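You operate a simulated robot arm through the tools that you are given. There is no shell and no other tool. Be economical: measure what you need, move in short steps, check, and stop when the job is done.

You run a simulated two-armed robot. Do the job below in one go: nothing can be reset, and whatever is moved stays where it is left.

JOB
On the top of the road side table, fold the striped cloth in half.

Only the result counts: the job must be done as asked and must still hold three seconds after the hand-in. Knocking over, shifting, dropping, spilling or breaking anything else fails it. Flat cloth is picked up by pressing the open fingertips on it (5 to 10 N) and closing them slowly along it; thin cloth reads only 2 to 8 mm in the jaws.

ROBOT AND FRAMES
Two 7-joint arms with two-finger parallel grippers on one trunk, on a base that drives. Base frame: it is fixed to the floor where the robot stands at the start and does not move with it; the origin is under the middle of the robot, x ahead of it, y to its left, z up; the surface under the hand at the start is at about z = 792. Readings come in mm, rad, newtons and seconds.
The left shoulder is at the start at [70, 163, 1095], the right one opposite. With the tool pointing down near the work surface each hand reaches from about 400 to 880 mm from the robot's upright axis, wherever it stands, measured 20 degrees to its own side. Places, roughly: top of the road side table [500, 0, 800]. Payload 3.43 kg a hand.
Tool frame (each hand has its own): the origin (TCP) lies between the finger pads and is the grasp point; the fingertips stand 34 mm ahead of it; z points along the fingers, y is the line along which they close. Largest opening 128 mm; finger width 24, thickness 12; the body of the gripper, 48 by 130 mm, starts 96 mm behind the TCP.
Orientation is that of the tool frame in the base frame, as [roll, pitch, yaw] about the fixed x, y, z axes, in that order (R = Rz(yaw) Ry(pitch) Rx(roll)). With the fingers straight down and closing along the base's y, the tool's x points along the base's -x, its y along +y and its z along -z.

CONTROLS
- The arms move only by the tool arm_command. It takes "left_targets", "right_targets" or both (then of equal length, played together; a hand with none holds still); each is a list of rows, each a list of 7 numbers: the shift along the tool's x, y, z in units of 50 mm (1.0 is 50 mm), then the turn, a rotation vector about the tool's x, y, z in units of 8 degrees (1.0 is 8 degrees), then the opening, from 0 (shut) to 1 (fully open). In form: [[tx, ty, tz, wx, wy, wz, fingers], ...]. A call has 1 to 20 rows; each row shifts and turns the commanded pose from where the row before left it, along the tool's axes as they then stand. A call with a number of a shift or a turn outside -1 to 1 is refused whole. A row lasts 0.2 s, in which the tool goes at most 50 mm and 0.15 rad; a call with a longer step from one row to the next is refused whole, and so is a gripper value outside its range. A pose out of reach is approached as far as the arm can. The call stops where the force on the tool passes 40 N (or 10 N more than at its start, if that is more) or the arm is blocked; 0.2 s more then pass. Each finger travels about 153 mm/s and halts on what it meets, pressing with about 36 N; the grip force reading is that of the motor and also rises with nothing between the fingers. The clock runs only during rows and for 0.2 s after the last one: add rows that do not move to give the fingers time. The reply holds the time, the measured pose of the TCP, the force on the tool along the base axes, the opening and the grip force, in the units named above and with some noise, with the torque about the TCP (base axes, N m) and any sound that the robot's microphone picked up, and new pictures: "show" is both (left out), scene, wrist or none (wrist: the cameras of the hands that moved).
- Cameras (640 x 400 px; columns grow to the right, rows downward): "scene" is now at [130.6, -4.9, 1300.6]; the picture's right is [-0.08, -1.00, -0.00], its down [-0.75, 0.06, -0.66] and it looks along [0.66, -0.05, -0.75] (base axes); focal length 214 px, centre (320, 200). "left" rides on the left gripper at [76, 11, -160] in its tool frame; the picture's right is [-0.15, 0.99, 0.00], its down [-0.88, -0.13, -0.46] and it looks along [-0.45, -0.07, 0.89] (tool axes); focal length 234 px, centre (320, 200). "right" rides on the right gripper at [76, -11, -160] in its tool frame; the picture's right is [0.15, 0.99, 0.00], its down [-0.88, 0.13, -0.46] and it looks along [-0.45, 0.07, 0.89] (tool axes); focal length 234 px, centre (320, 200). There is no depth. A picture from a camera that has moved, and an enlarged one, comes with that camera's place and axes in the base frame and with its lens.
- lift_body(by): slides the trunk up (or, below 0, down) by that many mm; the arms and the scene camera ride with it, the base frame stays. It gives what a move gives, with no picture.
- steer(legs): drives the robot by 1 to 6 legs, each [ahead, left, turn to the left] in mm, mm and rad, along the robot's own axes; the way and the turn of a leg run together, so that a leg with both is an arc; at most 1500 mm and 3.142 rad a leg. The arms and the cameras ride along, it lands a little off, and it stops where it bumps. It gives what a move gives, and a new picture of the scene camera.
- head_to(pan, tilt): turns the head with the scene camera to pan (to the left, within 1.501 rad either way) and tilt (down, from -0.506 to 1.204), counted from straight ahead of the robot. It gives what a move gives, and a new picture of the scene camera.
- enlarge(camera, box): a new picture of the part [left, top, right, bottom] of that camera's present view, enlarged. The clock stands still meanwhile.
- hand_in(): hands the job in; it is judged then, once.

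Work in short steps. Places have to be worked out from the pictures, the camera data and where the tool is seen: move nearer, look again, correct. Check each grasp and each placing, and mend what went wrong. You have 120 turns and 260 pictures in all, those below and enlarged ones among them. Open the grippers and draw the arms clear of the work before you hand the job in, unless the task says otherwise; then end with one line.

The tools are called after "Request:" as name(argument=value, ...) on one line, values as JSON. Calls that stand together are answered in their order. arm_command: Moves the arms, as the interface text tells. Its arguments: {"type":"object","properties":{"left_targets":{"type":"array"},"right_targets":{"type":"array"},"show":{"type":"string","enum":["both","scene","wrist","none"]}},"required":[]} The other tools are called the same way: lift_body (by) slides the trunk up or down; steer (legs) drives the base; head_to (pan, tilt) turns the head that bears the scene camera; enlarge (camera, box) takes an enlarged picture of a part of a camera's view; hand_in () hands the job in.

At the start:

```text
clock: 0.0
left_eef_pos: [699.4, 56.9, 1022.1]
left_tcp_rot: [-3.141, 0.0, -3.139]
left_contact_force: [0.1, 0.4, 0.4]
left_torque: [0.0, -0.01, -0.01]
left_width: 127.9
left_finger_force: 0.1
right_eef_pos: [388.2, -347.4, 956.8]
right_tcp_rot: [-3.14, -0.001, 3.141]
right_contact_force: [0.1, -0.6, 0.4]
right_torque: [0.02, -0.02, -0.01]
right_width: 128.0
right_finger_force: 0.0
trunk travel left (down, up): [-575.0, 365.0]
robot x, y, heading: [-0.3, -0.9, -0.001]
head pan, tilt: [-0.08, 0.848]
```

scene: 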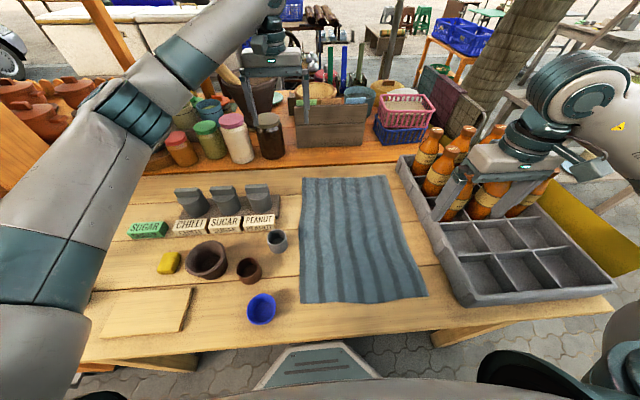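
right: 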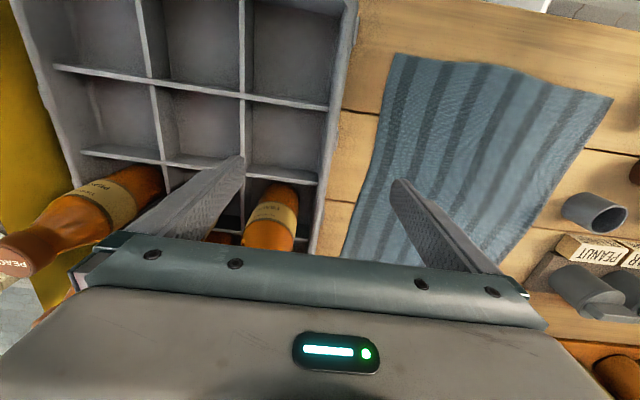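
left: 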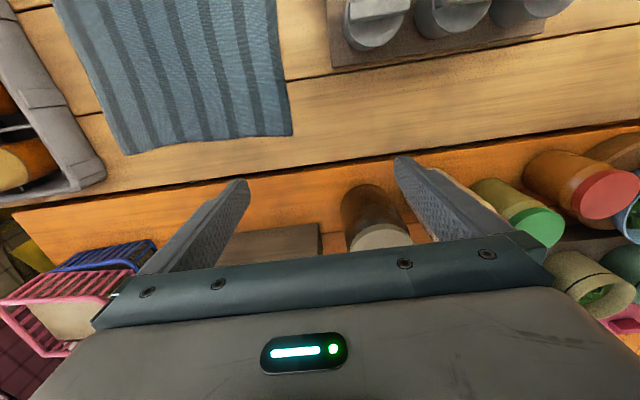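

The cloth spans roughly x 270–680 and y −275 to 25, with the stripes along x. I plan to carry the near edge over to the far edge with both hands, so first I back up about 140 mm to bring the near edge into reach.

Request:
steer(legs=[[-140, 0, 0]])

```text
clock: 1.4
left_eef_pos: [554.2, 54.4, 1022.2]
left_tcp_rot: [-3.141, -0.001, 3.139]
left_contact_force: [-0.1, 0.3, 0.3]
left_torque: [0.01, -0.01, 0.02]
left_width: 128.1
left_finger_force: 0.0
right_eef_pos: [243.3, -349.6, 954.7]
right_tcp_rot: [-3.141, 0.001, 3.139]
right_contact_force: [-0.1, -0.7, 0.6]
right_torque: [0.02, -0.01, 0.02]
right_width: 128.0
right_finger_force: 0.1
trunk travel left (down, up): [-575.0, 365.0]
robot x, y, heading: [-141.0, -2.5, -0.003]
head pan, tilt: [-0.08, 0.848]
camera scene: at [-13.6, -5.1, 1300.6], right [-0.08, -1.0, 0.0], down [-0.75, 0.06, -0.66], along [0.66, -0.06, -0.75], focal length 214 px, centre (320, 200)
```

scene: 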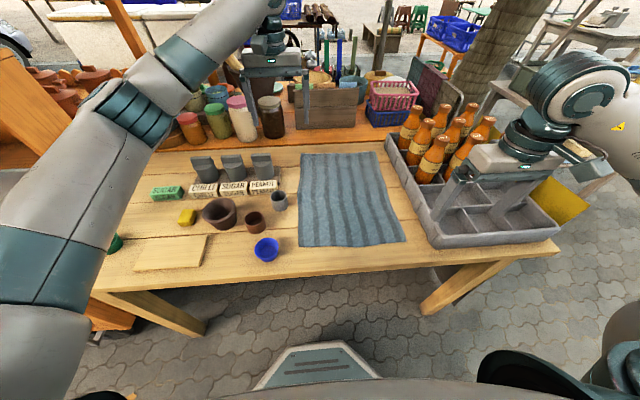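

The near corners are at about (272, 24) and (262, −261). I bring both hands above the near edge and turn them 90° so the jaws close along x, with the cameras on the inside.

Request:
arm_command(left_targets=[[0.77, -0.154, 0.206, 0, 0, 0, 0.5], [0.77, -0.154, 0.206, 0, 0, 0, 0.5], [0.77, -0.154, 0.206, 0, 0, 0, 0.5], [0.77, -0.154, 0.206, 0, 0, 0, 0.5], [0.77, -0.154, 0.206, 0, 0, 0, 0.5], [0.77, -0.154, 0.206, 0, 0, 0, 0.5], [0.77, -0.154, 0.206, 0, 0, 0, 0.5], [0, 0, 0, 0, 0, -0.9375, 0.5], [0, 0, 0, 0, 0, -0.9375, 0.5], [0, 0, 0, 0, 0, -0.9375, 0.5], [0, 0, 0, 0, 0, -0.9375, 0.5], [0, 0, 0, 0, 0, -0.9375, 0.5], [0, 0, 0, 0, 0, -0.9375, 0.5], [0, 0, 0, 0, 0, -0.9375, 0.5], [0, 0, 0, 0, 0, -0.9375, 0.5], [0, 0, 0, 0, 0, -0.9375, 0.5], [0, 0, 0, 0, 0, -0.9375, 0.5], [0, 0, 0, 0, 0, -0.9375, 0.5], [0, 0, 0, 0, 0, -0.9375, 0.5]], right_targets=[[-0.091, 0.329, 0, 0, 0, 0, 0.5], [-0.091, 0.329, 0, 0, 0, 0, 0.5], [-0.091, 0.329, 0, 0, 0, 0, 0.5], [-0.091, 0.329, 0, 0, 0, 0, 0.5], [-0.091, 0.329, 0, 0, 0, 0, 0.5], [-0.091, 0.329, 0, 0, 0, 0, 0.5], [-0.091, 0.329, 0, 0, 0, 0, 0.5], [0, 0, 0, 0, 0, 0.9375, 0.5], [0, 0, 0, 0, 0, 0.9375, 0.5], [0, 0, 0, 0, 0, 0.9375, 0.5], [0, 0, 0, 0, 0, 0.9375, 0.5], [0, 0, 0, 0, 0, 0.9375, 0.5], [0, 0, 0, 0, 0, 0.9375, 0.5], [0, 0, 0, 0, 0, 0.9375, 0.5], [0, 0, 0, 0, 0, 0.9375, 0.5], [0, 0, 0, 0, 0, 0.9375, 0.5], [0, 0, 0, 0, 0, 0.9375, 0.5], [0, 0, 0, 0, 0, 0.9375, 0.5], [0, 0, 0, 0, 0, 0.9375, 0.5]])

```text
clock: 5.3
left_eef_pos: [285.3, 1.4, 950.7]
left_tcp_rot: [-3.141, 0.0, -1.568]
left_contact_force: [-0.9, -0.4, 0.5]
left_torque: [-0.01, 0.01, 0.01]
left_width: 64.0
left_finger_force: 0.1
right_eef_pos: [274.5, -235.8, 956.6]
right_tcp_rot: [3.141, -0.001, 1.566]
right_contact_force: [-0.7, -0.5, 0.8]
right_torque: [0.04, 0.02, -0.03]
right_width: 63.9
right_finger_force: 0.0
trunk travel left (down, up): [-575.0, 365.0]
robot x, y, heading: [-144.4, -2.7, 0.002]
head pan, tilt: [-0.08, 0.848]
camera scene: at [-13.8, -6.0, 1300.6], right [-0.08, -1.0, 0.0], down [-0.75, 0.06, -0.66], along [0.66, -0.05, -0.75], focal length 214 px, centre (320, 200)
camera right: at [263.8, -160.0, 1114.4], right [0.99, 0.14, 0.0], down [0.13, -0.88, 0.46], along [0.06, -0.45, -0.89], focal length 234 px, centre (320, 200)
camera left: at [274.3, -75.4, 1110.7], right [-0.99, 0.15, 0.0], down [0.13, 0.88, 0.46], along [0.07, 0.45, -0.89], focal length 234 px, centre (320, 200)
```

scene: 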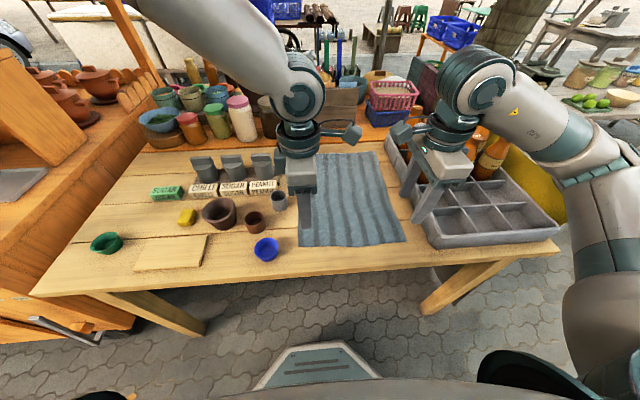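
right: 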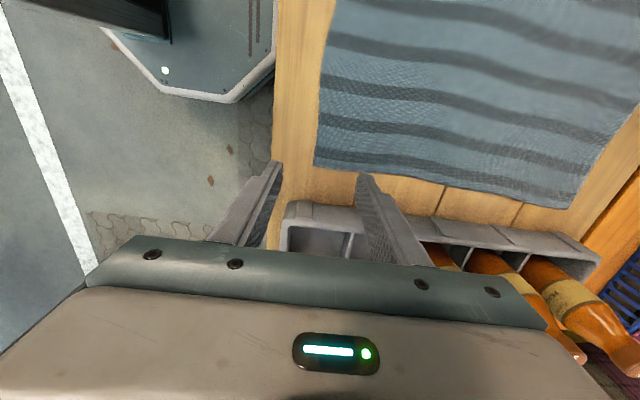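
left: 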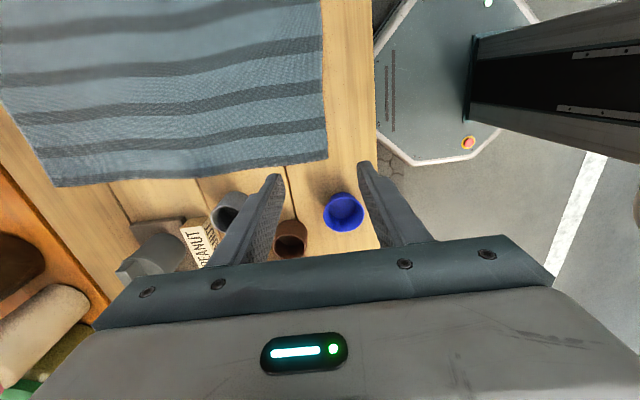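

The wrist views put the near edge between (280, 21) and (270, −268). I lower both hands to about 9 mm above the cloth, jaws about 32 mm open and straddling the edge so the free flap stays small.

Request:
arm_command(left_targets=[[-0.025, -0.08, 0.58, 0, 0, 0, 0.25], [-0.025, -0.08, 0.58, 0, 0, 0, 0.25], [-0.025, -0.08, 0.58, 0, 0, 0, 0.25], [-0.025, -0.08, 0.54, 0, 0, 0, 0.25]], right_targets=[[-0.07, 0.0925, 0.6, 0, 0, 0, 0.25], [-0.07, 0.0925, 0.6, 0, 0, 0, 0.25], [-0.07, 0.0925, 0.6, 0, 0, 0, 0.25], [-0.07, 0.0925, 0.6, 0, 0, 0, 0.25]])

```text
clock: 6.3
left_eef_pos: [303.6, 5.9, 835.6]
left_tcp_rot: [3.14, 0.002, -1.573]
left_contact_force: [0.6, 0.3, -0.4]
left_torque: [0.03, 0.0, -0.02]
left_width: 32.3
left_finger_force: 0.1
right_eef_pos: [292.8, -247.5, 833.6]
right_tcp_rot: [-3.14, 0.002, 1.567]
right_contact_force: [0.9, -0.2, 0.0]
right_torque: [0.03, 0.04, -0.03]
right_width: 32.1
right_finger_force: 0.1
trunk travel left (down, up): [-575.0, 365.0]
robot x, y, heading: [-145.9, 1.7, -0.008]
head pan, tilt: [-0.08, 0.848]
camera scene: at [-12.1, -6.0, 1300.6], right [-0.08, -1.0, 0.0], down [-0.75, 0.06, -0.66], along [0.66, -0.05, -0.75], focal length 214 px, centre (320, 200)
camera right: at [282.0, -172.3, 993.6], right [0.99, 0.14, 0.0], down [0.13, -0.88, 0.46], along [0.06, -0.45, -0.89], focal length 234 px, centre (320, 200)
camera left: at [292.4, -70.0, 996.5], right [-0.99, 0.15, 0.0], down [0.13, 0.88, 0.46], along [0.07, 0.45, -0.89], focal length 234 px, centre (320, 200)
```

scene: 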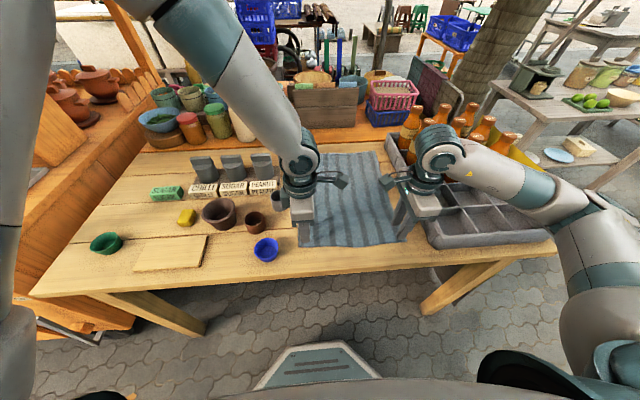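
right: 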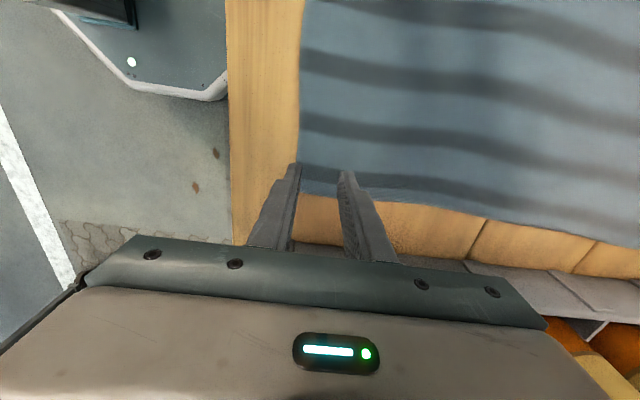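
left: 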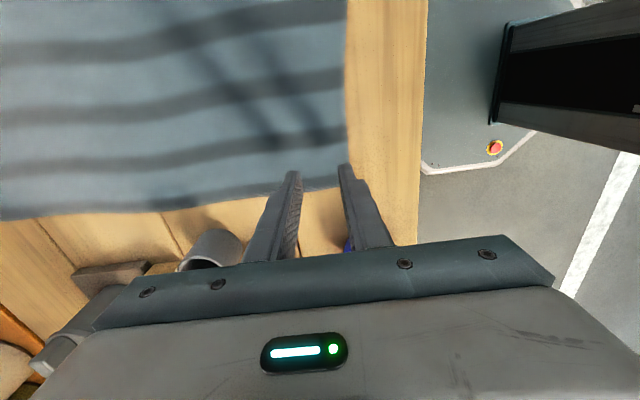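

The left fingers straddle the edge well, but the right outer finger sits slightly off the cloth, so I shift the right hand +6 mm in x. Then I lower both hands gently to just about contact.

Request:
arm_command(left_targets=[[0, -0.04, 0, 0, 0, 0, 0.25], [0, 0, 0.05, 0, 0, 0, 0.25], [0, 0, 0.05, 0, 0, 0, 0.25], [0, 0, 0.05, 0, 0, 0, 0.25], [0, 0, 0.03, 0, 0, 0, 0.25], [0, 0, 0, 0, 0, 0, 0.25]], right_targets=[[0, 0.12, 0, 0, 0, 0, 0.25], [0, 0, 0.05, 0, 0, 0, 0.25], [0, 0, 0.04, 0, 0, 0, 0.25], [0, 0, 0.03, 0, 0, 0, 0.25], [0, 0, 0.03, 0, 0, 0, 0.25], [0, 0, 0, 0, 0, 0, 0.25]], show="none")

```text
clock: 7.8
left_eef_pos: [305.0, 6.2, 827.5]
left_tcp_rot: [3.14, 0.001, -1.573]
left_contact_force: [-0.2, 0.2, 0.3]
left_torque: [-0.02, 0.01, -0.06]
left_width: 31.7
left_finger_force: 0.1
right_eef_pos: [299.7, -248.4, 827.3]
right_tcp_rot: [-3.14, 0.001, 1.568]
right_contact_force: [-0.7, 0.2, -0.2]
right_torque: [0.05, 0.03, 0.03]
right_width: 31.9
right_finger_force: 0.0
trunk travel left (down, up): [-575.0, 365.0]
robot x, y, heading: [-140.0, -1.8, -0.007]
head pan, tilt: [-0.08, 0.848]
```

No contact yet with the TCPs at 827, so I lower both a few mm more.

Request:
arm_command(left_targets=[[0, 0, 0.03, 0, 0, 0, 0.25], [0, 0, 0.02, 0, 0, 0, 0.25], [0, 0, 0, 0, 0, 0, 0.25]], right_targets=[[0, 0, 0.03, 0, 0, 0, 0.25], [0, 0, 0.02, 0, 0, 0, 0.25], [0, 0, 0, 0, 0, 0, 0.25]], show="none")

```text
clock: 8.6
left_eef_pos: [303.6, 5.6, 824.9]
left_tcp_rot: [-3.141, 0.002, -1.571]
left_contact_force: [-0.2, 0.6, 0.1]
left_torque: [0.01, 0.0, 0.01]
left_width: 31.9
left_finger_force: 0.1
right_eef_pos: [296.8, -248.3, 825.7]
right_tcp_rot: [-3.14, 0.0, 1.567]
right_contact_force: [-0.4, -0.3, 0.2]
right_torque: [0.01, -0.02, -0.01]
right_width: 31.8
right_finger_force: 0.2
trunk travel left (down, up): [-575.0, 365.0]
robot x, y, heading: [-145.9, 0.5, -0.008]
head pan, tilt: [-0.08, 0.848]
```

Still nothing on the force readings; I continue in small steps.

Request:
arm_command(left_targets=[[0, 0, 0.03, 0, 0, 0, 0.25], [0, 0, 0.02, 0, 0, 0, 0.25], [0, 0, 0, 0, 0, 0, 0.25]], right_targets=[[0, 0, 0.03, 0, 0, 0, 0.25], [0, 0, 0.02, 0, 0, 0, 0.25], [0, 0, 0, 0, 0, 0, 0.25]], show="wrist")

```text
clock: 9.3
left_eef_pos: [302.8, 4.9, 822.8]
left_tcp_rot: [-3.14, 0.0, -1.572]
left_contact_force: [-0.1, 0.9, 0.1]
left_torque: [-0.01, 0.02, -0.02]
left_width: 32.3
left_finger_force: 0.0
right_eef_pos: [298.7, -249.3, 822.1]
right_tcp_rot: [3.141, 0.0, 1.569]
right_contact_force: [0.3, 0.1, 0.4]
right_torque: [0.03, 0.02, -0.01]
right_width: 31.9
right_finger_force: 0.0
trunk travel left (down, up): [-575.0, 365.0]
robot x, y, heading: [-141.4, 0.6, -0.001]
head pan, tilt: [-0.08, 0.848]
camera right: at [288.0, -173.6, 981.4], right [0.99, 0.14, 0.0], down [0.13, -0.88, 0.46], along [0.07, -0.45, -0.89], focal length 234 px, centre (320, 200)
camera left: at [292.1, -69.9, 982.6], right [-0.99, 0.15, 0.0], down [0.13, 0.88, 0.46], along [0.07, 0.45, -0.89], focal length 234 px, centre (320, 200)
```

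right: 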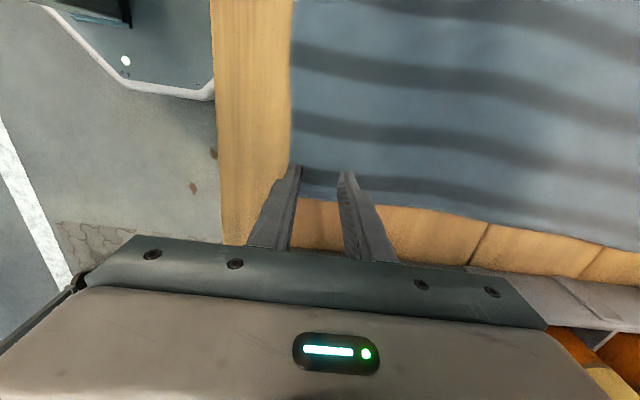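
left: 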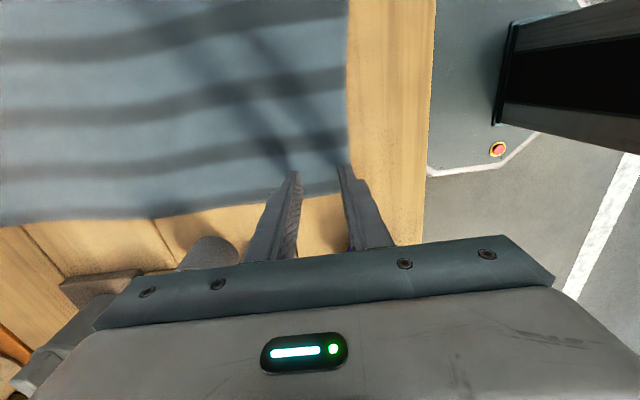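

The shadows nearly meet the fingertips, so the surface is a little lower than 788. I keep descending.

Request:
arm_command(left_targets=[[0, 0, 0.03, 0, 0, 0, 0.25], [0, 0, 0.03, 0, 0, 0, 0.25], [0, 0, 0, 0, 0, 0, 0.25]], right_targets=[[0, 0, 0.03, 0, 0, 0, 0.25], [0, 0, 0.02, 0, 0, 0, 0.25], [0, 0, 0, 0, 0, 0, 0.25]], show="none")

Request:
arm_command(left_targets=[[0, 0, 0.02, 0, 0, 0, 0.25], [0, 0, 0.02, 0, 0, 0, 0.25], [0, 0, 0, 0, 0, 0, 0.25]], right_targets=[[0, 0, 0.02, 0, 0, 0, 0.25], [0, 0, 0.02, 0, 0, 0, 0.25], [0, 0, 0, 0, 0, 0, 0.25]], show="none")

```text
clock: 10.2
left_eef_pos: [303.8, 5.9, 819.5]
left_tcp_rot: [3.14, -0.001, -1.572]
left_contact_force: [-0.2, -0.7, -0.8]
left_torque: [-0.03, -0.01, -0.01]
left_width: 31.9
left_finger_force: 0.1
right_eef_pos: [298.6, -249.2, 821.2]
right_tcp_rot: [3.14, -0.002, 1.567]
right_contact_force: [-0.7, -0.5, 0.7]
right_torque: [-0.03, 0.03, -0.04]
right_width: 32.0
right_finger_force: 0.0
trunk travel left (down, up): [-575.0, 365.0]
robot x, y, heading: [-144.1, -1.7, -0.002]
head pan, tilt: [-0.08, 0.848]
```

```text
clock: 10.9
left_eef_pos: [302.9, 5.2, 818.3]
left_tcp_rot: [-3.141, -0.001, -1.573]
left_contact_force: [-0.2, 0.0, 0.1]
left_torque: [-0.03, -0.02, 0.01]
left_width: 32.0
left_finger_force: 0.0
right_eef_pos: [299.4, -248.5, 818.3]
right_tcp_rot: [-3.14, -0.001, 1.567]
right_contact_force: [-0.2, 0.2, 0.0]
right_torque: [0.01, -0.02, 0.0]
right_width: 31.7
right_finger_force: 0.1
trunk travel left (down, up): [-575.0, 365.0]
robot x, y, heading: [-144.0, 3.9, -0.002]
head pan, tilt: [-0.08, 0.848]
```

Still free at about 818, so I continue.

Request:
arm_command(left_targets=[[0, 0, 0.03, 0, 0, 0, 0.25], [0, 0, 0.03, 0, 0, 0, 0.25], [0, 0, 0, 0, 0, 0, 0.25]], right_targets=[[0, 0, 0.03, 0, 0, 0, 0.25], [0, 0, 0.03, 0, 0, 0, 0.25], [0, 0, 0, 0, 0, 0, 0.25]], show="wrist")

```text
clock: 11.8
left_eef_pos: [304.4, 5.5, 817.2]
left_tcp_rot: [-3.138, -0.002, -1.571]
left_contact_force: [1.9, 1.7, 14.4]
left_torque: [0.08, 0.02, -0.02]
left_width: 31.9
left_finger_force: 0.0
right_eef_pos: [298.8, -248.0, 815.8]
right_tcp_rot: [3.141, 0.002, 1.567]
right_contact_force: [0.9, 1.2, 3.6]
right_torque: [0.0, -0.03, 0.02]
right_width: 32.0
right_finger_force: 0.0
trunk travel left (down, up): [-575.0, 365.0]
robot x, y, heading: [-143.3, 1.1, -0.006]
head pan, tilt: [-0.08, 0.848]
camera right: at [287.9, -173.8, 974.7], right [0.99, 0.14, 0.0], down [0.13, -0.88, 0.46], along [0.07, -0.45, -0.89], focal length 234 px, centre (320, 200)
camera left: at [291.8, -70.0, 975.9], right [-0.99, 0.15, 0.0], down [0.13, 0.88, 0.46], along [0.07, 0.45, -0.89], focal length 234 px, centre (320, 200)
```

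right: 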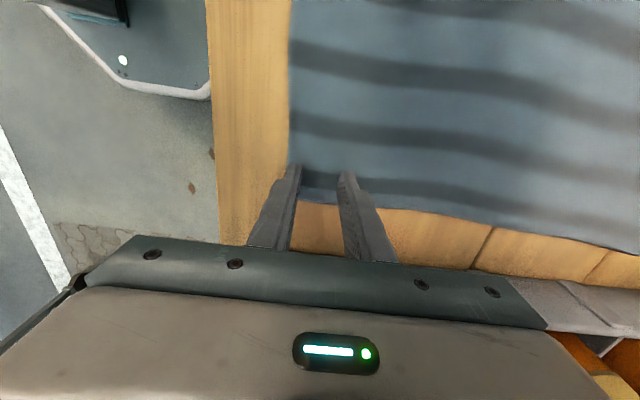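
left: 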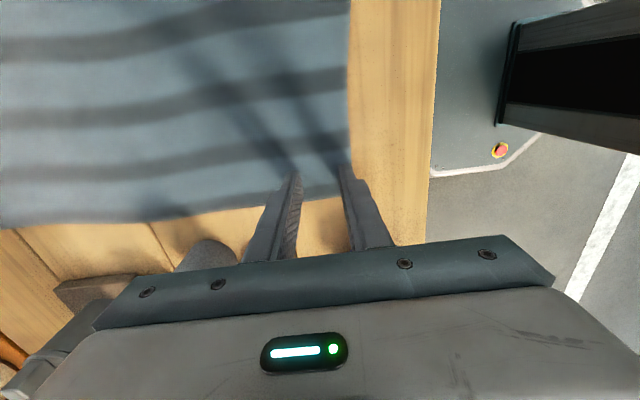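

Both hands are touching (surface near z 782): the left presses 14 N, a bit high, and the right 4 N. I trim both to about 8 N, then close slowly.

Request:
arm_command(left_targets=[[0, 0, -0.02, 0, 0, 0, 0.25], [0, 0, 0, 0, 0, 0, 0.25], [0, 0, 0, 0, 0, 0, 0.23], [0, 0, 0, 0, 0, 0, 0.21], [0, 0, 0, 0, 0, 0, 0.19], [0, 0, 0, 0, 0, 0, 0.17], [0, 0, 0, 0, 0, 0, 0.15], [0, 0, 0, 0, 0, 0, 0.13], [0, 0, 0, 0, 0, 0, 0.11], [0, 0, 0, 0, 0, 0, 0.09], [0, 0, 0, 0, 0, 0, 0.07], [0, 0, 0, 0, 0, 0, 0.05], [0, 0, 0, 0, 0, 0, 0.03], [0, 0, 0, 0, 0, 0, 0.015], [0, 0, 0, 0, 0, 0, 0], [0, 0, 0, 0, 0, 0, 0]], right_targets=[[0, 0, 0.016, 0, 0, 0, 0.25], [0, 0, 0, 0, 0, 0, 0.25], [0, 0, 0, 0, 0, 0, 0.23], [0, 0, 0, 0, 0, 0, 0.21], [0, 0, 0, 0, 0, 0, 0.19], [0, 0, 0, 0, 0, 0, 0.17], [0, 0, 0, 0, 0, 0, 0.15], [0, 0, 0, 0, 0, 0, 0.13], [0, 0, 0, 0, 0, 0, 0.11], [0, 0, 0, 0, 0, 0, 0.09], [0, 0, 0, 0, 0, 0, 0.07], [0, 0, 0, 0, 0, 0, 0.05], [0, 0, 0, 0, 0, 0, 0.03], [0, 0, 0, 0, 0, 0, 0.015], [0, 0, 0, 0, 0, 0, 0], [0, 0, 0, 0, 0, 0, 0]], show="wrist")

```text
clock: 15.2
left_eef_pos: [302.2, 6.9, 815.6]
left_tcp_rot: [-3.14, -0.001, -1.573]
left_contact_force: [-0.4, 0.0, 2.7]
left_torque: [-0.04, 0.03, -0.02]
left_width: 0.0
left_finger_force: 32.9
right_eef_pos: [296.7, -248.3, 815.8]
right_tcp_rot: [3.14, 0.0, 1.568]
right_contact_force: [-3.0, -0.8, 28.7]
right_torque: [0.06, 0.14, -0.02]
right_width: 0.1
right_finger_force: 32.6
trunk travel left (down, up): [-575.0, 365.0]
robot x, y, heading: [-147.2, -2.3, -0.009]
head pan, tilt: [-0.08, 0.848]
camera right: at [286.1, -173.2, 974.3], right [0.99, 0.14, 0.0], down [0.13, -0.88, 0.46], along [0.07, -0.45, -0.89], focal length 234 px, centre (320, 200)
camera left: at [290.2, -69.3, 976.2], right [-0.99, 0.15, 0.0], down [0.13, 0.88, 0.46], along [0.07, 0.45, -0.89], focal length 234 px, centre (320, 200)
```

right: 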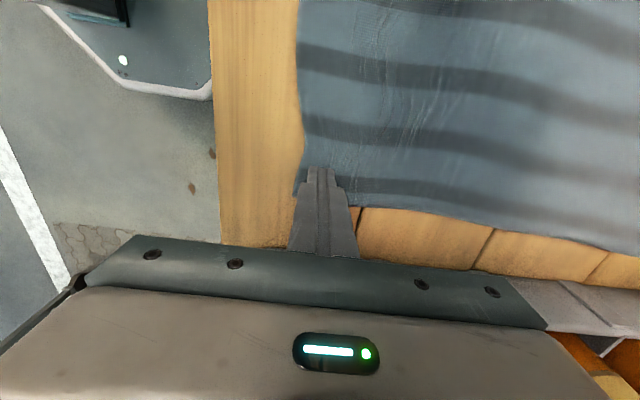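
left: 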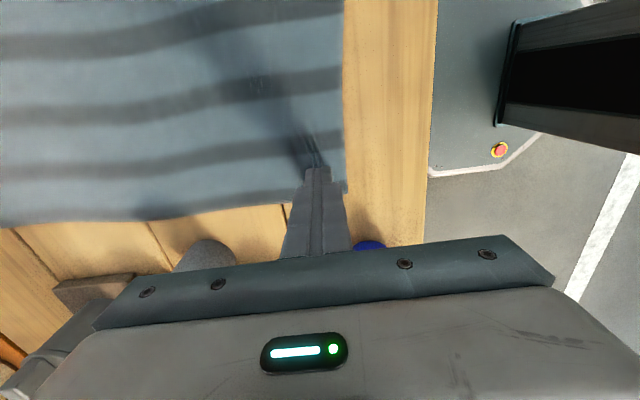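

Both jaws read 0 mm, so the cloth slipped out and is only slightly wrinkled. I lift 8 mm, open to 45 mm, shift 18 mm further onto the cloth so both fingers rest on it, and look.

Request:
arm_command(left_targets=[[0, 0, -0.16, 0, 0, 0, 0], [0, 0, 0, 0, 0, 0, 0.35], [0, -0.36, 0, 0, 0, 0, 0.35], [0, 0, 0, 0, 0, 0, 0.35]], right_targets=[[0, 0, -0.16, 0, 0, 0, 0], [0, 0, 0, 0, 0, 0, 0.35], [0, 0.36, 0, 0, 0, 0, 0.35], [0, 0, 0, 0, 0, 0, 0.35]], show="wrist")

```text
clock: 16.1
left_eef_pos: [319.9, 3.7, 823.7]
left_tcp_rot: [3.142, 0.001, -1.574]
left_contact_force: [-1.0, 0.1, -0.1]
left_torque: [-0.01, -0.02, 0.03]
left_width: 44.7
left_finger_force: 0.0
right_eef_pos: [318.1, -249.3, 823.6]
right_tcp_rot: [3.14, 0.0, 1.568]
right_contact_force: [0.0, -0.4, 1.2]
right_torque: [0.06, -0.01, 0.0]
right_width: 44.7
right_finger_force: 0.1
trunk travel left (down, up): [-575.0, 365.0]
robot x, y, heading: [-143.1, -1.7, -0.006]
head pan, tilt: [-0.08, 0.848]
camera right: at [306.3, -174.5, 981.4], right [0.99, 0.14, 0.0], down [0.13, -0.88, 0.46], along [0.07, -0.45, -0.89], focal length 234 px, centre (320, 200)
camera left: at [308.6, -71.9, 983.7], right [-0.99, 0.15, 0.0], down [0.13, 0.88, 0.46], along [0.07, 0.45, -0.89], focal length 234 px, centre (320, 200)
```

right: 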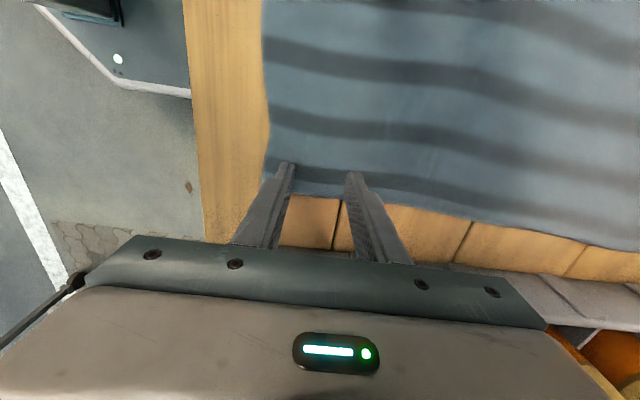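
left: 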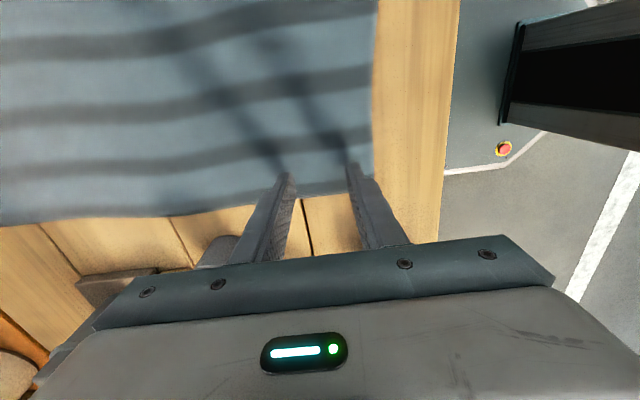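

Both fingers of each hand are now over the cloth. I lower about 7 mm to contact.

Request:
arm_command(left_targets=[[0, 0, 0.08, 0, 0, 0, 0.35], [0, 0, 0.06, 0, 0, 0, 0.35], [0, 0, 0, 0, 0, 0, 0.35]], right_targets=[[0, 0, 0.08, 0, 0, 0, 0.35], [0, 0, 0.07, 0, 0, 0, 0.35], [0, 0, 0, 0, 0, 0, 0.35]], show="none")

Request:
arm_command(left_targets=[[0, 0, 0.015, 0, 0, 0, 0.35], [0, 0, 0, 0, 0, 0, 0.35]], right_targets=[[0, 0, 0.015, 0, 0, 0, 0.35], [0, 0, 0, 0, 0, 0, 0.35]], show="none")

```text
clock: 16.9
left_eef_pos: [320.6, 5.4, 817.1]
left_tcp_rot: [3.141, 0.0, -1.573]
left_contact_force: [0.2, -0.9, 1.5]
left_torque: [0.0, -0.04, 0.0]
left_width: 44.8
left_finger_force: 0.0
right_eef_pos: [316.6, -248.6, 815.5]
right_tcp_rot: [3.141, 0.0, 1.567]
right_contact_force: [1.7, -0.6, 13.9]
right_torque: [0.0, 0.15, 0.02]
right_width: 44.6
right_finger_force: 0.2
trunk travel left (down, up): [-575.0, 365.0]
robot x, y, heading: [-140.0, -1.8, -0.003]
head pan, tilt: [-0.08, 0.848]
```

```text
clock: 17.6
left_eef_pos: [321.0, 4.1, 815.4]
left_tcp_rot: [-3.141, 0.0, -1.574]
left_contact_force: [0.3, -1.2, 4.3]
left_torque: [-0.01, 0.05, 0.0]
left_width: 44.9
left_finger_force: 0.1
right_eef_pos: [317.3, -248.5, 816.1]
right_tcp_rot: [3.138, 0.001, 1.568]
right_contact_force: [4.9, -2.8, 21.8]
right_torque: [-0.06, 0.21, 0.05]
right_width: 44.0
right_finger_force: 0.1
trunk travel left (down, up): [-575.0, 365.0]
robot x, y, heading: [-141.8, 1.6, -0.006]
head pan, tilt: [-0.08, 0.848]
```

Left is at 4 N and right at 22 N. I trim the left down 0.6 mm and the right up 1.2 mm, close part way, and check.

Request:
arm_command(left_targets=[[0, 0, 0.012, 0, 0, 0, 0.35], [0, 0, 0, 0, 0, 0, 0.33], [0, 0, 0, 0, 0, 0, 0.31], [0, 0, 0, 0, 0, 0, 0.29], [0, 0, 0, 0, 0, 0, 0.27], [0, 0, 0, 0, 0, 0, 0.25], [0, 0, 0, 0, 0, 0, 0.23]], right_targets=[[0, 0, -0.025, 0, 0, 0, 0.35], [0, 0, 0, 0, 0, 0, 0.33], [0, 0, 0, 0, 0, 0, 0.31], [0, 0, 0, 0, 0, 0, 0.29], [0, 0, 0, 0, 0, 0, 0.27], [0, 0, 0, 0, 0, 0, 0.25], [0, 0, 0, 0, 0, 0, 0.23]], show="wrist")

```text
clock: 19.1
left_eef_pos: [319.9, 5.9, 815.4]
left_tcp_rot: [-3.139, 0.0, -1.572]
left_contact_force: [-0.7, -0.3, 22.2]
left_torque: [-0.01, 0.12, -0.01]
left_width: 29.7
left_finger_force: 0.3
right_eef_pos: [315.9, -248.1, 816.0]
right_tcp_rot: [3.14, 0.0, 1.567]
right_contact_force: [-0.4, 1.5, 4.3]
right_torque: [0.03, 0.02, 0.04]
right_width: 29.2
right_finger_force: 0.1
trunk travel left (down, up): [-575.0, 365.0]
robot x, y, heading: [-144.2, 1.5, -0.007]
head pan, tilt: [-0.08, 0.848]
camera right: at [305.0, -173.4, 974.8], right [0.99, 0.14, 0.0], down [0.13, -0.88, 0.46], along [0.07, -0.45, -0.89], focal length 234 px, centre (320, 200)
camera left: at [309.1, -70.6, 975.9], right [-0.99, 0.15, 0.0], down [0.13, 0.88, 0.46], along [0.07, 0.45, -0.89], focal length 234 px, centre (320, 200)
```

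right: 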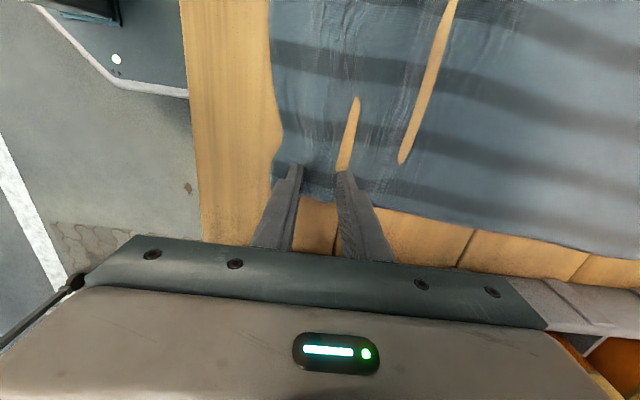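
left: 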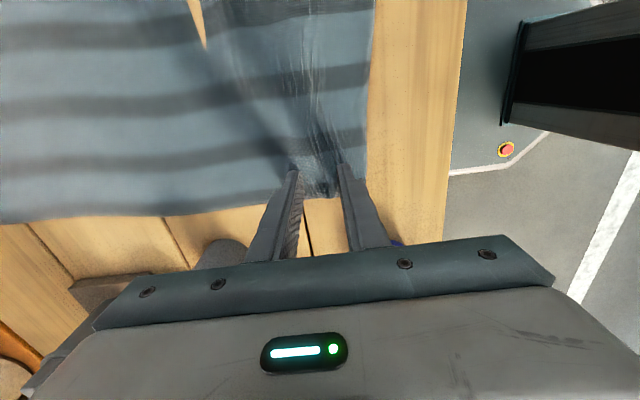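

The cloth is gathering between the fingers in both hands. I trim pressure (left up 1 mm, right down 0.4 mm) and finish closing.

Request:
arm_command(left_targets=[[0, 0, -0.02, 0, 0, 0, 0.22], [0, 0, 0, 0, 0, 0, 0.2], [0, 0, 0, 0, 0, 0, 0.18], [0, 0, 0, 0, 0, 0, 0.16], [0, 0, 0, 0, 0, 0, 0.14], [0, 0, 0, 0, 0, 0, 0.12], [0, 0, 0, 0, 0, 0, 0.1], [0, 0, 0, 0, 0, 0, 0.08], [0, 0, 0, 0, 0, 0, 0.06], [0, 0, 0, 0, 0, 0, 0.04], [0, 0, 0, 0, 0, 0, 0.02], [0, 0, 0, 0, 0, 0, 0], [0, 0, 0, 0, 0, 0, 0]], right_targets=[[0, 0, 0.008, 0, 0, 0, 0.22], [0, 0, 0, 0, 0, 0, 0.2], [0, 0, 0, 0, 0, 0, 0.18], [0, 0, 0, 0, 0, 0, 0.16], [0, 0, 0, 0, 0, 0, 0.14], [0, 0, 0, 0, 0, 0, 0.12], [0, 0, 0, 0, 0, 0, 0.1], [0, 0, 0, 0, 0, 0, 0.08], [0, 0, 0, 0, 0, 0, 0.06], [0, 0, 0, 0, 0, 0, 0.04], [0, 0, 0, 0, 0, 0, 0.02], [0, 0, 0, 0, 0, 0, 0], [0, 0, 0, 0, 0, 0, 0]], show="wrist")

```text
clock: 21.9
left_eef_pos: [321.3, 5.8, 815.9]
left_tcp_rot: [3.142, -0.001, -1.572]
left_contact_force: [-1.1, -3.5, -0.2]
left_torque: [-0.12, 0.0, 0.03]
left_width: 2.6
left_finger_force: 35.5
right_eef_pos: [317.4, -248.1, 816.5]
right_tcp_rot: [3.14, 0.0, 1.567]
right_contact_force: [1.7, 2.3, 24.6]
right_torque: [0.07, 0.0, 0.04]
right_width: 2.9
right_finger_force: 36.2
trunk travel left (down, up): [-575.0, 365.0]
robot x, y, heading: [-146.0, 4.2, -0.004]
head pan, tilt: [-0.08, 0.848]
camera right: at [305.2, -173.3, 974.4], right [0.99, 0.14, 0.0], down [0.13, -0.88, 0.46], along [0.07, -0.45, -0.89], focal length 234 px, centre (320, 200)
camera left: at [309.1, -70.0, 976.4], right [-0.99, 0.15, 0.0], down [0.13, 0.88, 0.46], along [0.07, 0.45, -0.89], focal length 234 px, centre (320, 200)
```

right: 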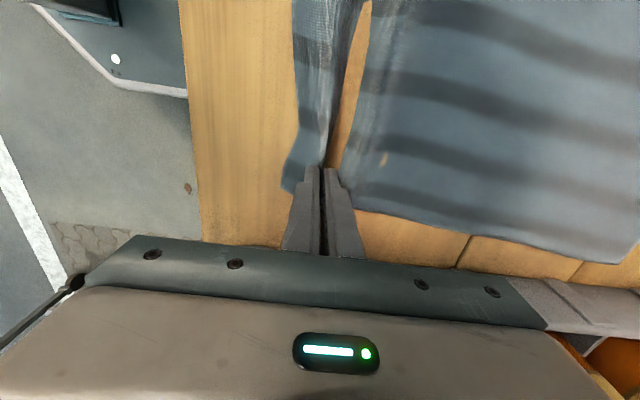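
left: 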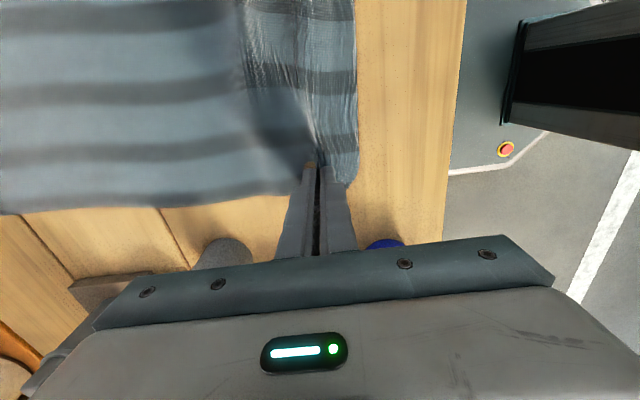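

Both hands now hold cloth (2.6 and 2.9 mm). I lift together 80 mm, moving slightly forward so the cloth isn't dragged, and look.

Request:
arm_command(left_targets=[[0, 0, -0.3, 0, 0, 0, 0], [0, -0.1, -0.3, 0, 0, 0, 0], [0, -0.2, -0.3, 0, 0, 0, 0], [0, -0.2, -0.3, 0, 0, 0, 0], [0, -0.2, -0.3, 0, 0, 0, 0], [0, 0, 0, 0, 0, 0, 0]], right_targets=[[0, 0, -0.3, 0, 0, 0, 0], [0, 0.1, -0.3, 0, 0, 0, 0], [0, 0.2, -0.3, 0, 0, 0, 0], [0, 0.2, -0.3, 0, 0, 0, 0], [0, 0.2, -0.3, 0, 0, 0, 0], [0, 0, 0, 0, 0, 0, 0]])

```text
clock: 23.4
left_eef_pos: [356.0, 5.6, 891.1]
left_tcp_rot: [-3.141, 0.0, -1.573]
left_contact_force: [0.6, -2.9, 1.0]
left_torque: [-0.12, 0.01, 0.03]
left_width: 2.3
left_finger_force: 36.1
right_eef_pos: [351.3, -249.5, 891.9]
right_tcp_rot: [3.141, 0.0, 1.568]
right_contact_force: [0.6, 3.1, -0.3]
right_torque: [0.08, 0.0, 0.04]
right_width: 2.2
right_finger_force: 35.9
trunk travel left (down, up): [-575.0, 365.0]
robot x, y, heading: [-142.4, 1.5, -0.006]
head pan, tilt: [-0.08, 0.848]
camera scene: at [-13.3, -5.6, 1300.6], right [-0.08, -1.0, 0.0], down [-0.75, 0.06, -0.66], along [0.66, -0.06, -0.75], focal length 214 px, centre (320, 200)
camera right: at [340.4, -174.7, 1050.8], right [0.99, 0.14, 0.0], down [0.13, -0.88, 0.46], along [0.07, -0.45, -0.89], focal length 234 px, centre (320, 200)
camera left: at [344.5, -70.6, 1051.8], right [-0.99, 0.15, 0.0], down [0.13, 0.88, 0.46], along [0.07, 0.45, -0.89], focal length 234 px, centre (320, 200)
```

scene: 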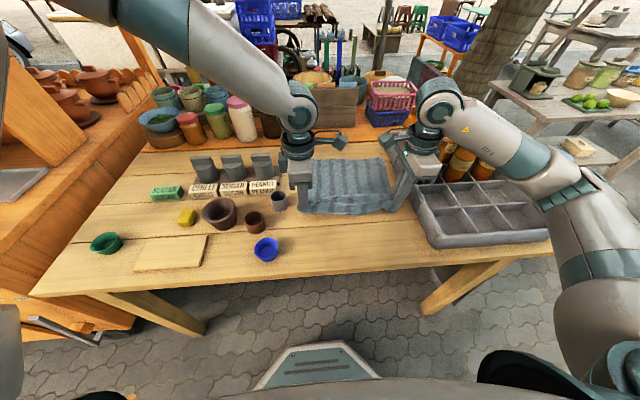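
right: 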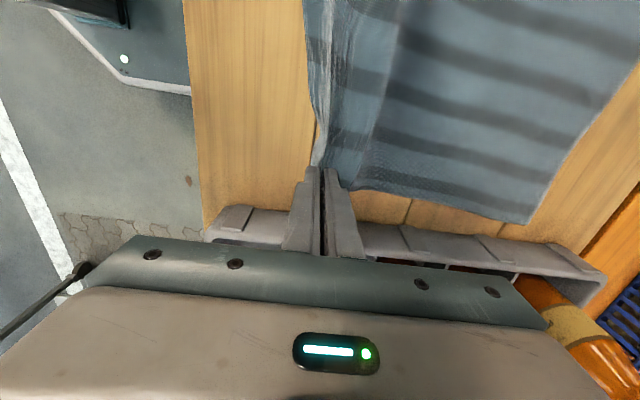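
left: 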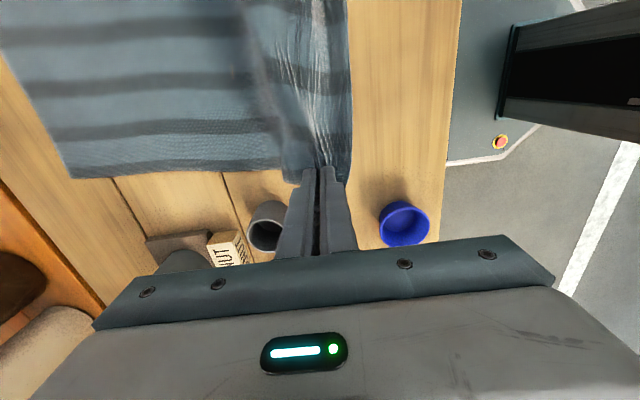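

The cloth is held, but the far edge appears to have slid toward me. I enlarge the scene to measure it.

Request:
enlarge(camera="scene", box=[260, 130, 440, 242])

```text
3.56 times, centred on (350, 186) of scene
camera zoom: at [-13.3, -5.6, 1300.6], right [-0.08, -1.0, 0.0], down [-0.75, 0.06, -0.66], along [0.66, -0.06, -0.75], focal length 763 px, centre (213, 250)
```

zoom: 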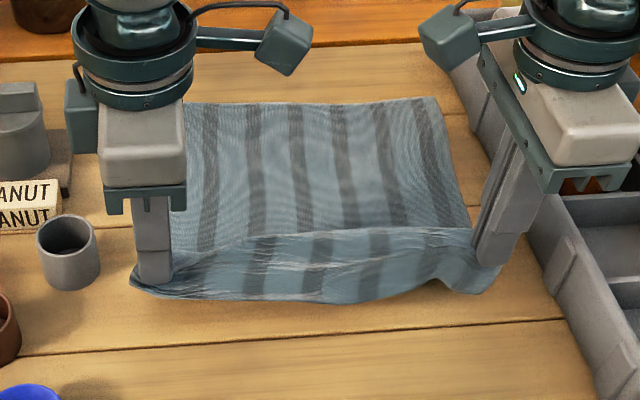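

The pinch lies ~40–50 mm inside the edge, leaving a flap that would end up rolled under. It is better to lay the cloth back flat and regrasp with the jaws closing along the edge, so the hem itself is held. I lower while pulling back, then release.

Request:
arm_command(left_targets=[[0, 0.22, 0.28, 0, 0, 0, 0], [0, 0.22, 0.28, 0, 0, 0, 0], [0, 0.22, 0.28, 0, 0, 0, 0], [0, 0.22, 0.28, 0, 0, 0, 0], [0, 0.22, 0.28, 0, 0, 0, 0], [0, 0.2, 0, 0, 0, 0, 0], [0, 0, 0, 0, 0, 0, 0.15], [0, 0, 0, 0, 0, 0, 0.3], [0, 0, 0, 0, 0, 0, 0.4], [0, 0, -0.5, 0, 0, 0, 0.4], [0, 0, -0.8, 0, 0, 0, 0.4], [0, 0, -0.8, 0, 0, 0, 0.4]], right_targets=[[0, -0.2, 0.28, 0, 0, 0, 0], [0, -0.2, 0.28, 0, 0, 0, 0], [0, -0.2, 0.28, 0, 0, 0, 0], [0, -0.2, 0.28, 0, 0, 0, 0], [0, -0.2, 0.28, 0, 0, 0, 0], [0, -0.2, 0, 0, 0, 0, 0], [0, 0, 0, 0, 0, 0, 0.15], [0, 0, 0, 0, 0, 0, 0.3], [0, 0, 0, 0, 0, 0, 0.4], [0, 0, -0.5, 0, 0, 0, 0.4], [0, 0, -0.8, 0, 0, 0, 0.4], [0, 0, -0.8, 0, 0, 0, 0.4]])

```text
clock: 25.9
left_eef_pos: [292.5, 8.5, 926.8]
left_tcp_rot: [-3.14, -0.002, -1.572]
left_contact_force: [-0.4, -0.6, -0.4]
left_torque: [0.0, -0.01, 0.0]
left_width: 51.3
left_finger_force: 0.0
right_eef_pos: [293.9, -247.7, 926.2]
right_tcp_rot: [3.141, 0.003, 1.567]
right_contact_force: [-0.3, 0.9, 0.4]
right_torque: [-0.04, 0.0, -0.01]
right_width: 51.4
right_finger_force: 0.1
trunk travel left (down, up): [-575.0, 365.0]
robot x, y, heading: [-145.9, -0.1, -0.006]
head pan, tilt: [-0.08, 0.848]
camera scene: at [-14.0, -3.5, 1300.6], right [-0.08, -1.0, 0.0], down [-0.75, 0.06, -0.66], along [0.66, -0.06, -0.75], focal length 214 px, centre (320, 200)
camera right: at [282.2, -171.5, 1085.2], right [0.99, 0.14, 0.0], down [0.13, -0.88, 0.46], along [0.07, -0.45, -0.89], focal length 234 px, centre (320, 200)
camera left: at [280.2, -67.7, 1086.7], right [-0.99, 0.15, 0.0], down [0.13, 0.88, 0.45], along [0.07, 0.45, -0.89], focal length 234 px, centre (320, 200)
```

scene: 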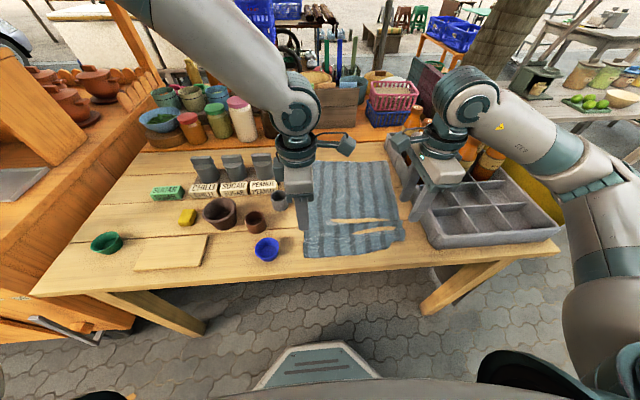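
right: 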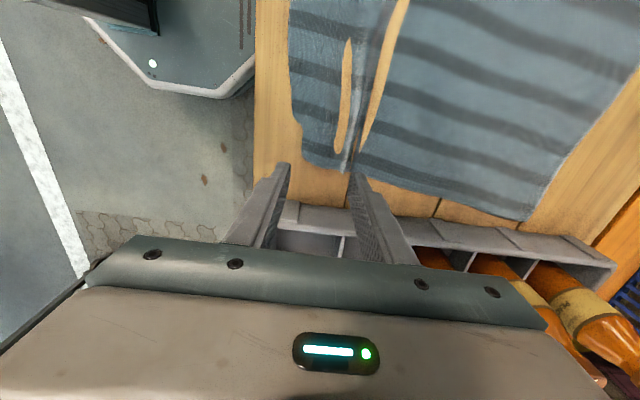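
left: 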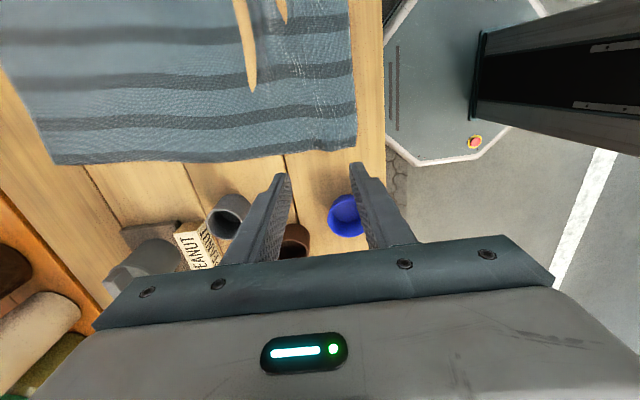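

The cloth is back down, slightly rotated, with the near edge from about (244, 14) to (271, −266). I back up another 40 mm for reach.

Request:
steer(legs=[[-40, 0, 0]])

```text
clock: 26.8
left_eef_pos: [252.3, 7.1, 926.2]
left_tcp_rot: [3.141, -0.002, -1.573]
left_contact_force: [-0.2, -0.6, -0.6]
left_torque: [-0.01, 0.0, 0.01]
left_width: 51.3
left_finger_force: 0.1
right_eef_pos: [252.6, -248.3, 925.6]
right_tcp_rot: [3.14, 0.0, 1.568]
right_contact_force: [-0.3, -0.4, 0.1]
right_torque: [0.02, -0.03, -0.03]
right_width: 51.0
right_finger_force: 0.1
trunk travel left (down, up): [-575.0, 365.0]
robot x, y, heading: [-182.8, -0.2, -0.002]
head pan, tilt: [-0.08, 0.848]
camera scene: at [-53.4, -5.1, 1300.5], right [-0.08, -1.0, 0.0], down [-0.75, 0.06, -0.66], along [0.66, -0.06, -0.75], focal length 214 px, centre (320, 200)
```

scene: 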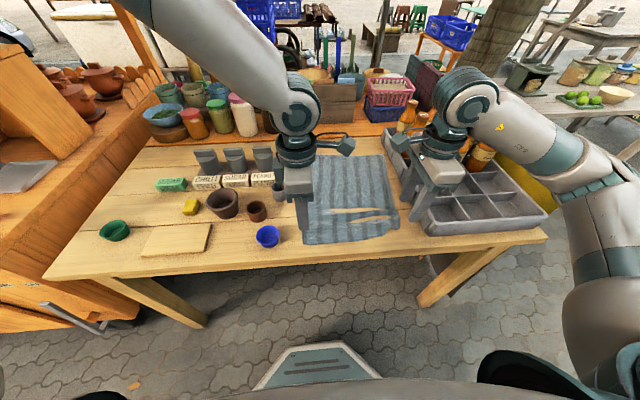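

I turn both hands back 90° so they close along the edge, centred just inside each corner, staying high to look.

Request:
arm_command(left_targets=[[0.56, -0.12, 0, 0, 0, 0, 0.3], [0, 0, 0, 0, 0, 0.9375, 0.3], [0, 0, 0, 0, 0, 0.9375, 0.3], [0, 0, 0, 0, 0, 0.9375, 0.3], [0, 0, 0, 0, 0, 0.9375, 0.3], [0, 0, 0, 0, 0, 0.9375, 0.3], [0, 0, 0, 0, 0, 0.9375, 0.3], [0, 0, 0, 0, 0, 0.9375, 0.3], [0, 0, 0, 0, 0, 0.9375, 0.3], [0, 0, 0, 0, 0, 0.9375, 0.3], [0, 0, 0, 0, 0, 0.9375, 0.3], [0, 0, 0, 0, 0, 0.9375, 0.3], [0, 0, 0, 0, 0, 0.9375, 0.3]], right_targets=[[0.4, 0.5, 0, 0, 0, 0, 0.3], [0, 0, 0, 0, 0, -0.9375, 0.3], [0, 0, 0, 0, 0, -0.9375, 0.3], [0, 0, 0, 0, 0, -0.9375, 0.3], [0, 0, 0, 0, 0, -0.9375, 0.3], [0, 0, 0, 0, 0, -0.9375, 0.3], [0, 0, 0, 0, 0, -0.9375, 0.3], [0, 0, 0, 0, 0, -0.9375, 0.3], [0, 0, 0, 0, 0, -0.9375, 0.3], [0, 0, 0, 0, 0, -0.9375, 0.3], [0, 0, 0, 0, 0, -0.9375, 0.3], [0, 0, 0, 0, 0, -0.9375, 0.3], [0, 0, 0, 0, 0, -0.9375, 0.3]])

```text
clock: 29.6
left_eef_pos: [260.2, -21.6, 925.1]
left_tcp_rot: [-3.141, 0.0, 3.138]
left_contact_force: [0.3, 0.3, 0.0]
left_torque: [-0.01, -0.02, 0.01]
left_width: 38.2
left_finger_force: 0.0
right_eef_pos: [278.6, -229.0, 926.4]
right_tcp_rot: [3.14, 0.0, 3.14]
right_contact_force: [-0.8, -0.1, -0.3]
right_torque: [-0.01, 0.0, 0.01]
right_width: 38.3
right_finger_force: 0.1
trunk travel left (down, up): [-575.0, 365.0]
robot x, y, heading: [-185.4, -3.0, 0.001]
head pan, tilt: [-0.08, 0.848]
camera scene: at [-53.1, -5.0, 1300.6], right [-0.08, -1.0, 0.0], down [-0.75, 0.06, -0.66], along [0.66, -0.06, -0.75], focal length 214 px, centre (320, 200)
camera right: at [203.0, -240.3, 1084.5], right [-0.14, 0.99, 0.0], down [0.88, 0.13, 0.46], along [0.45, 0.07, -0.89], focal length 234 px, centre (320, 200)
camera left: at [182.9, -9.9, 1085.9], right [0.15, 0.99, 0.0], down [0.88, -0.13, 0.45], along [0.45, -0.07, -0.89], focal length 234 px, centre (320, 200)
```

scene: 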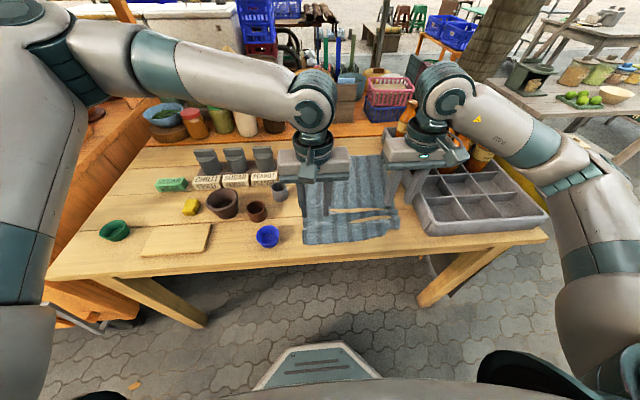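
right: 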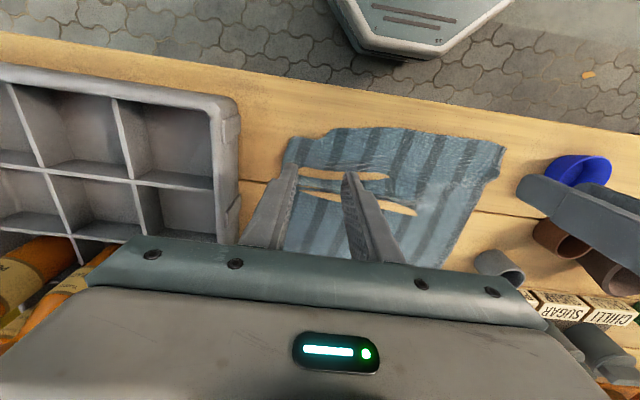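
left: 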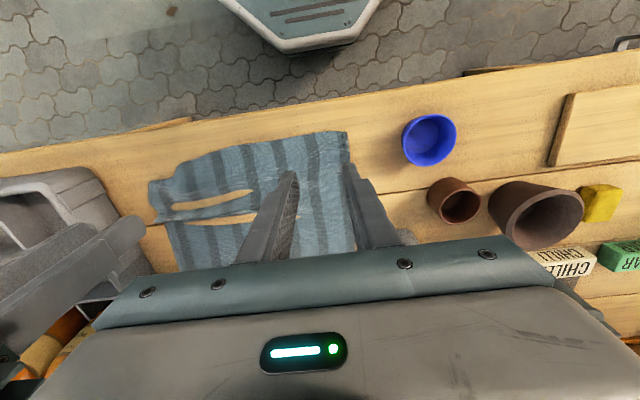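

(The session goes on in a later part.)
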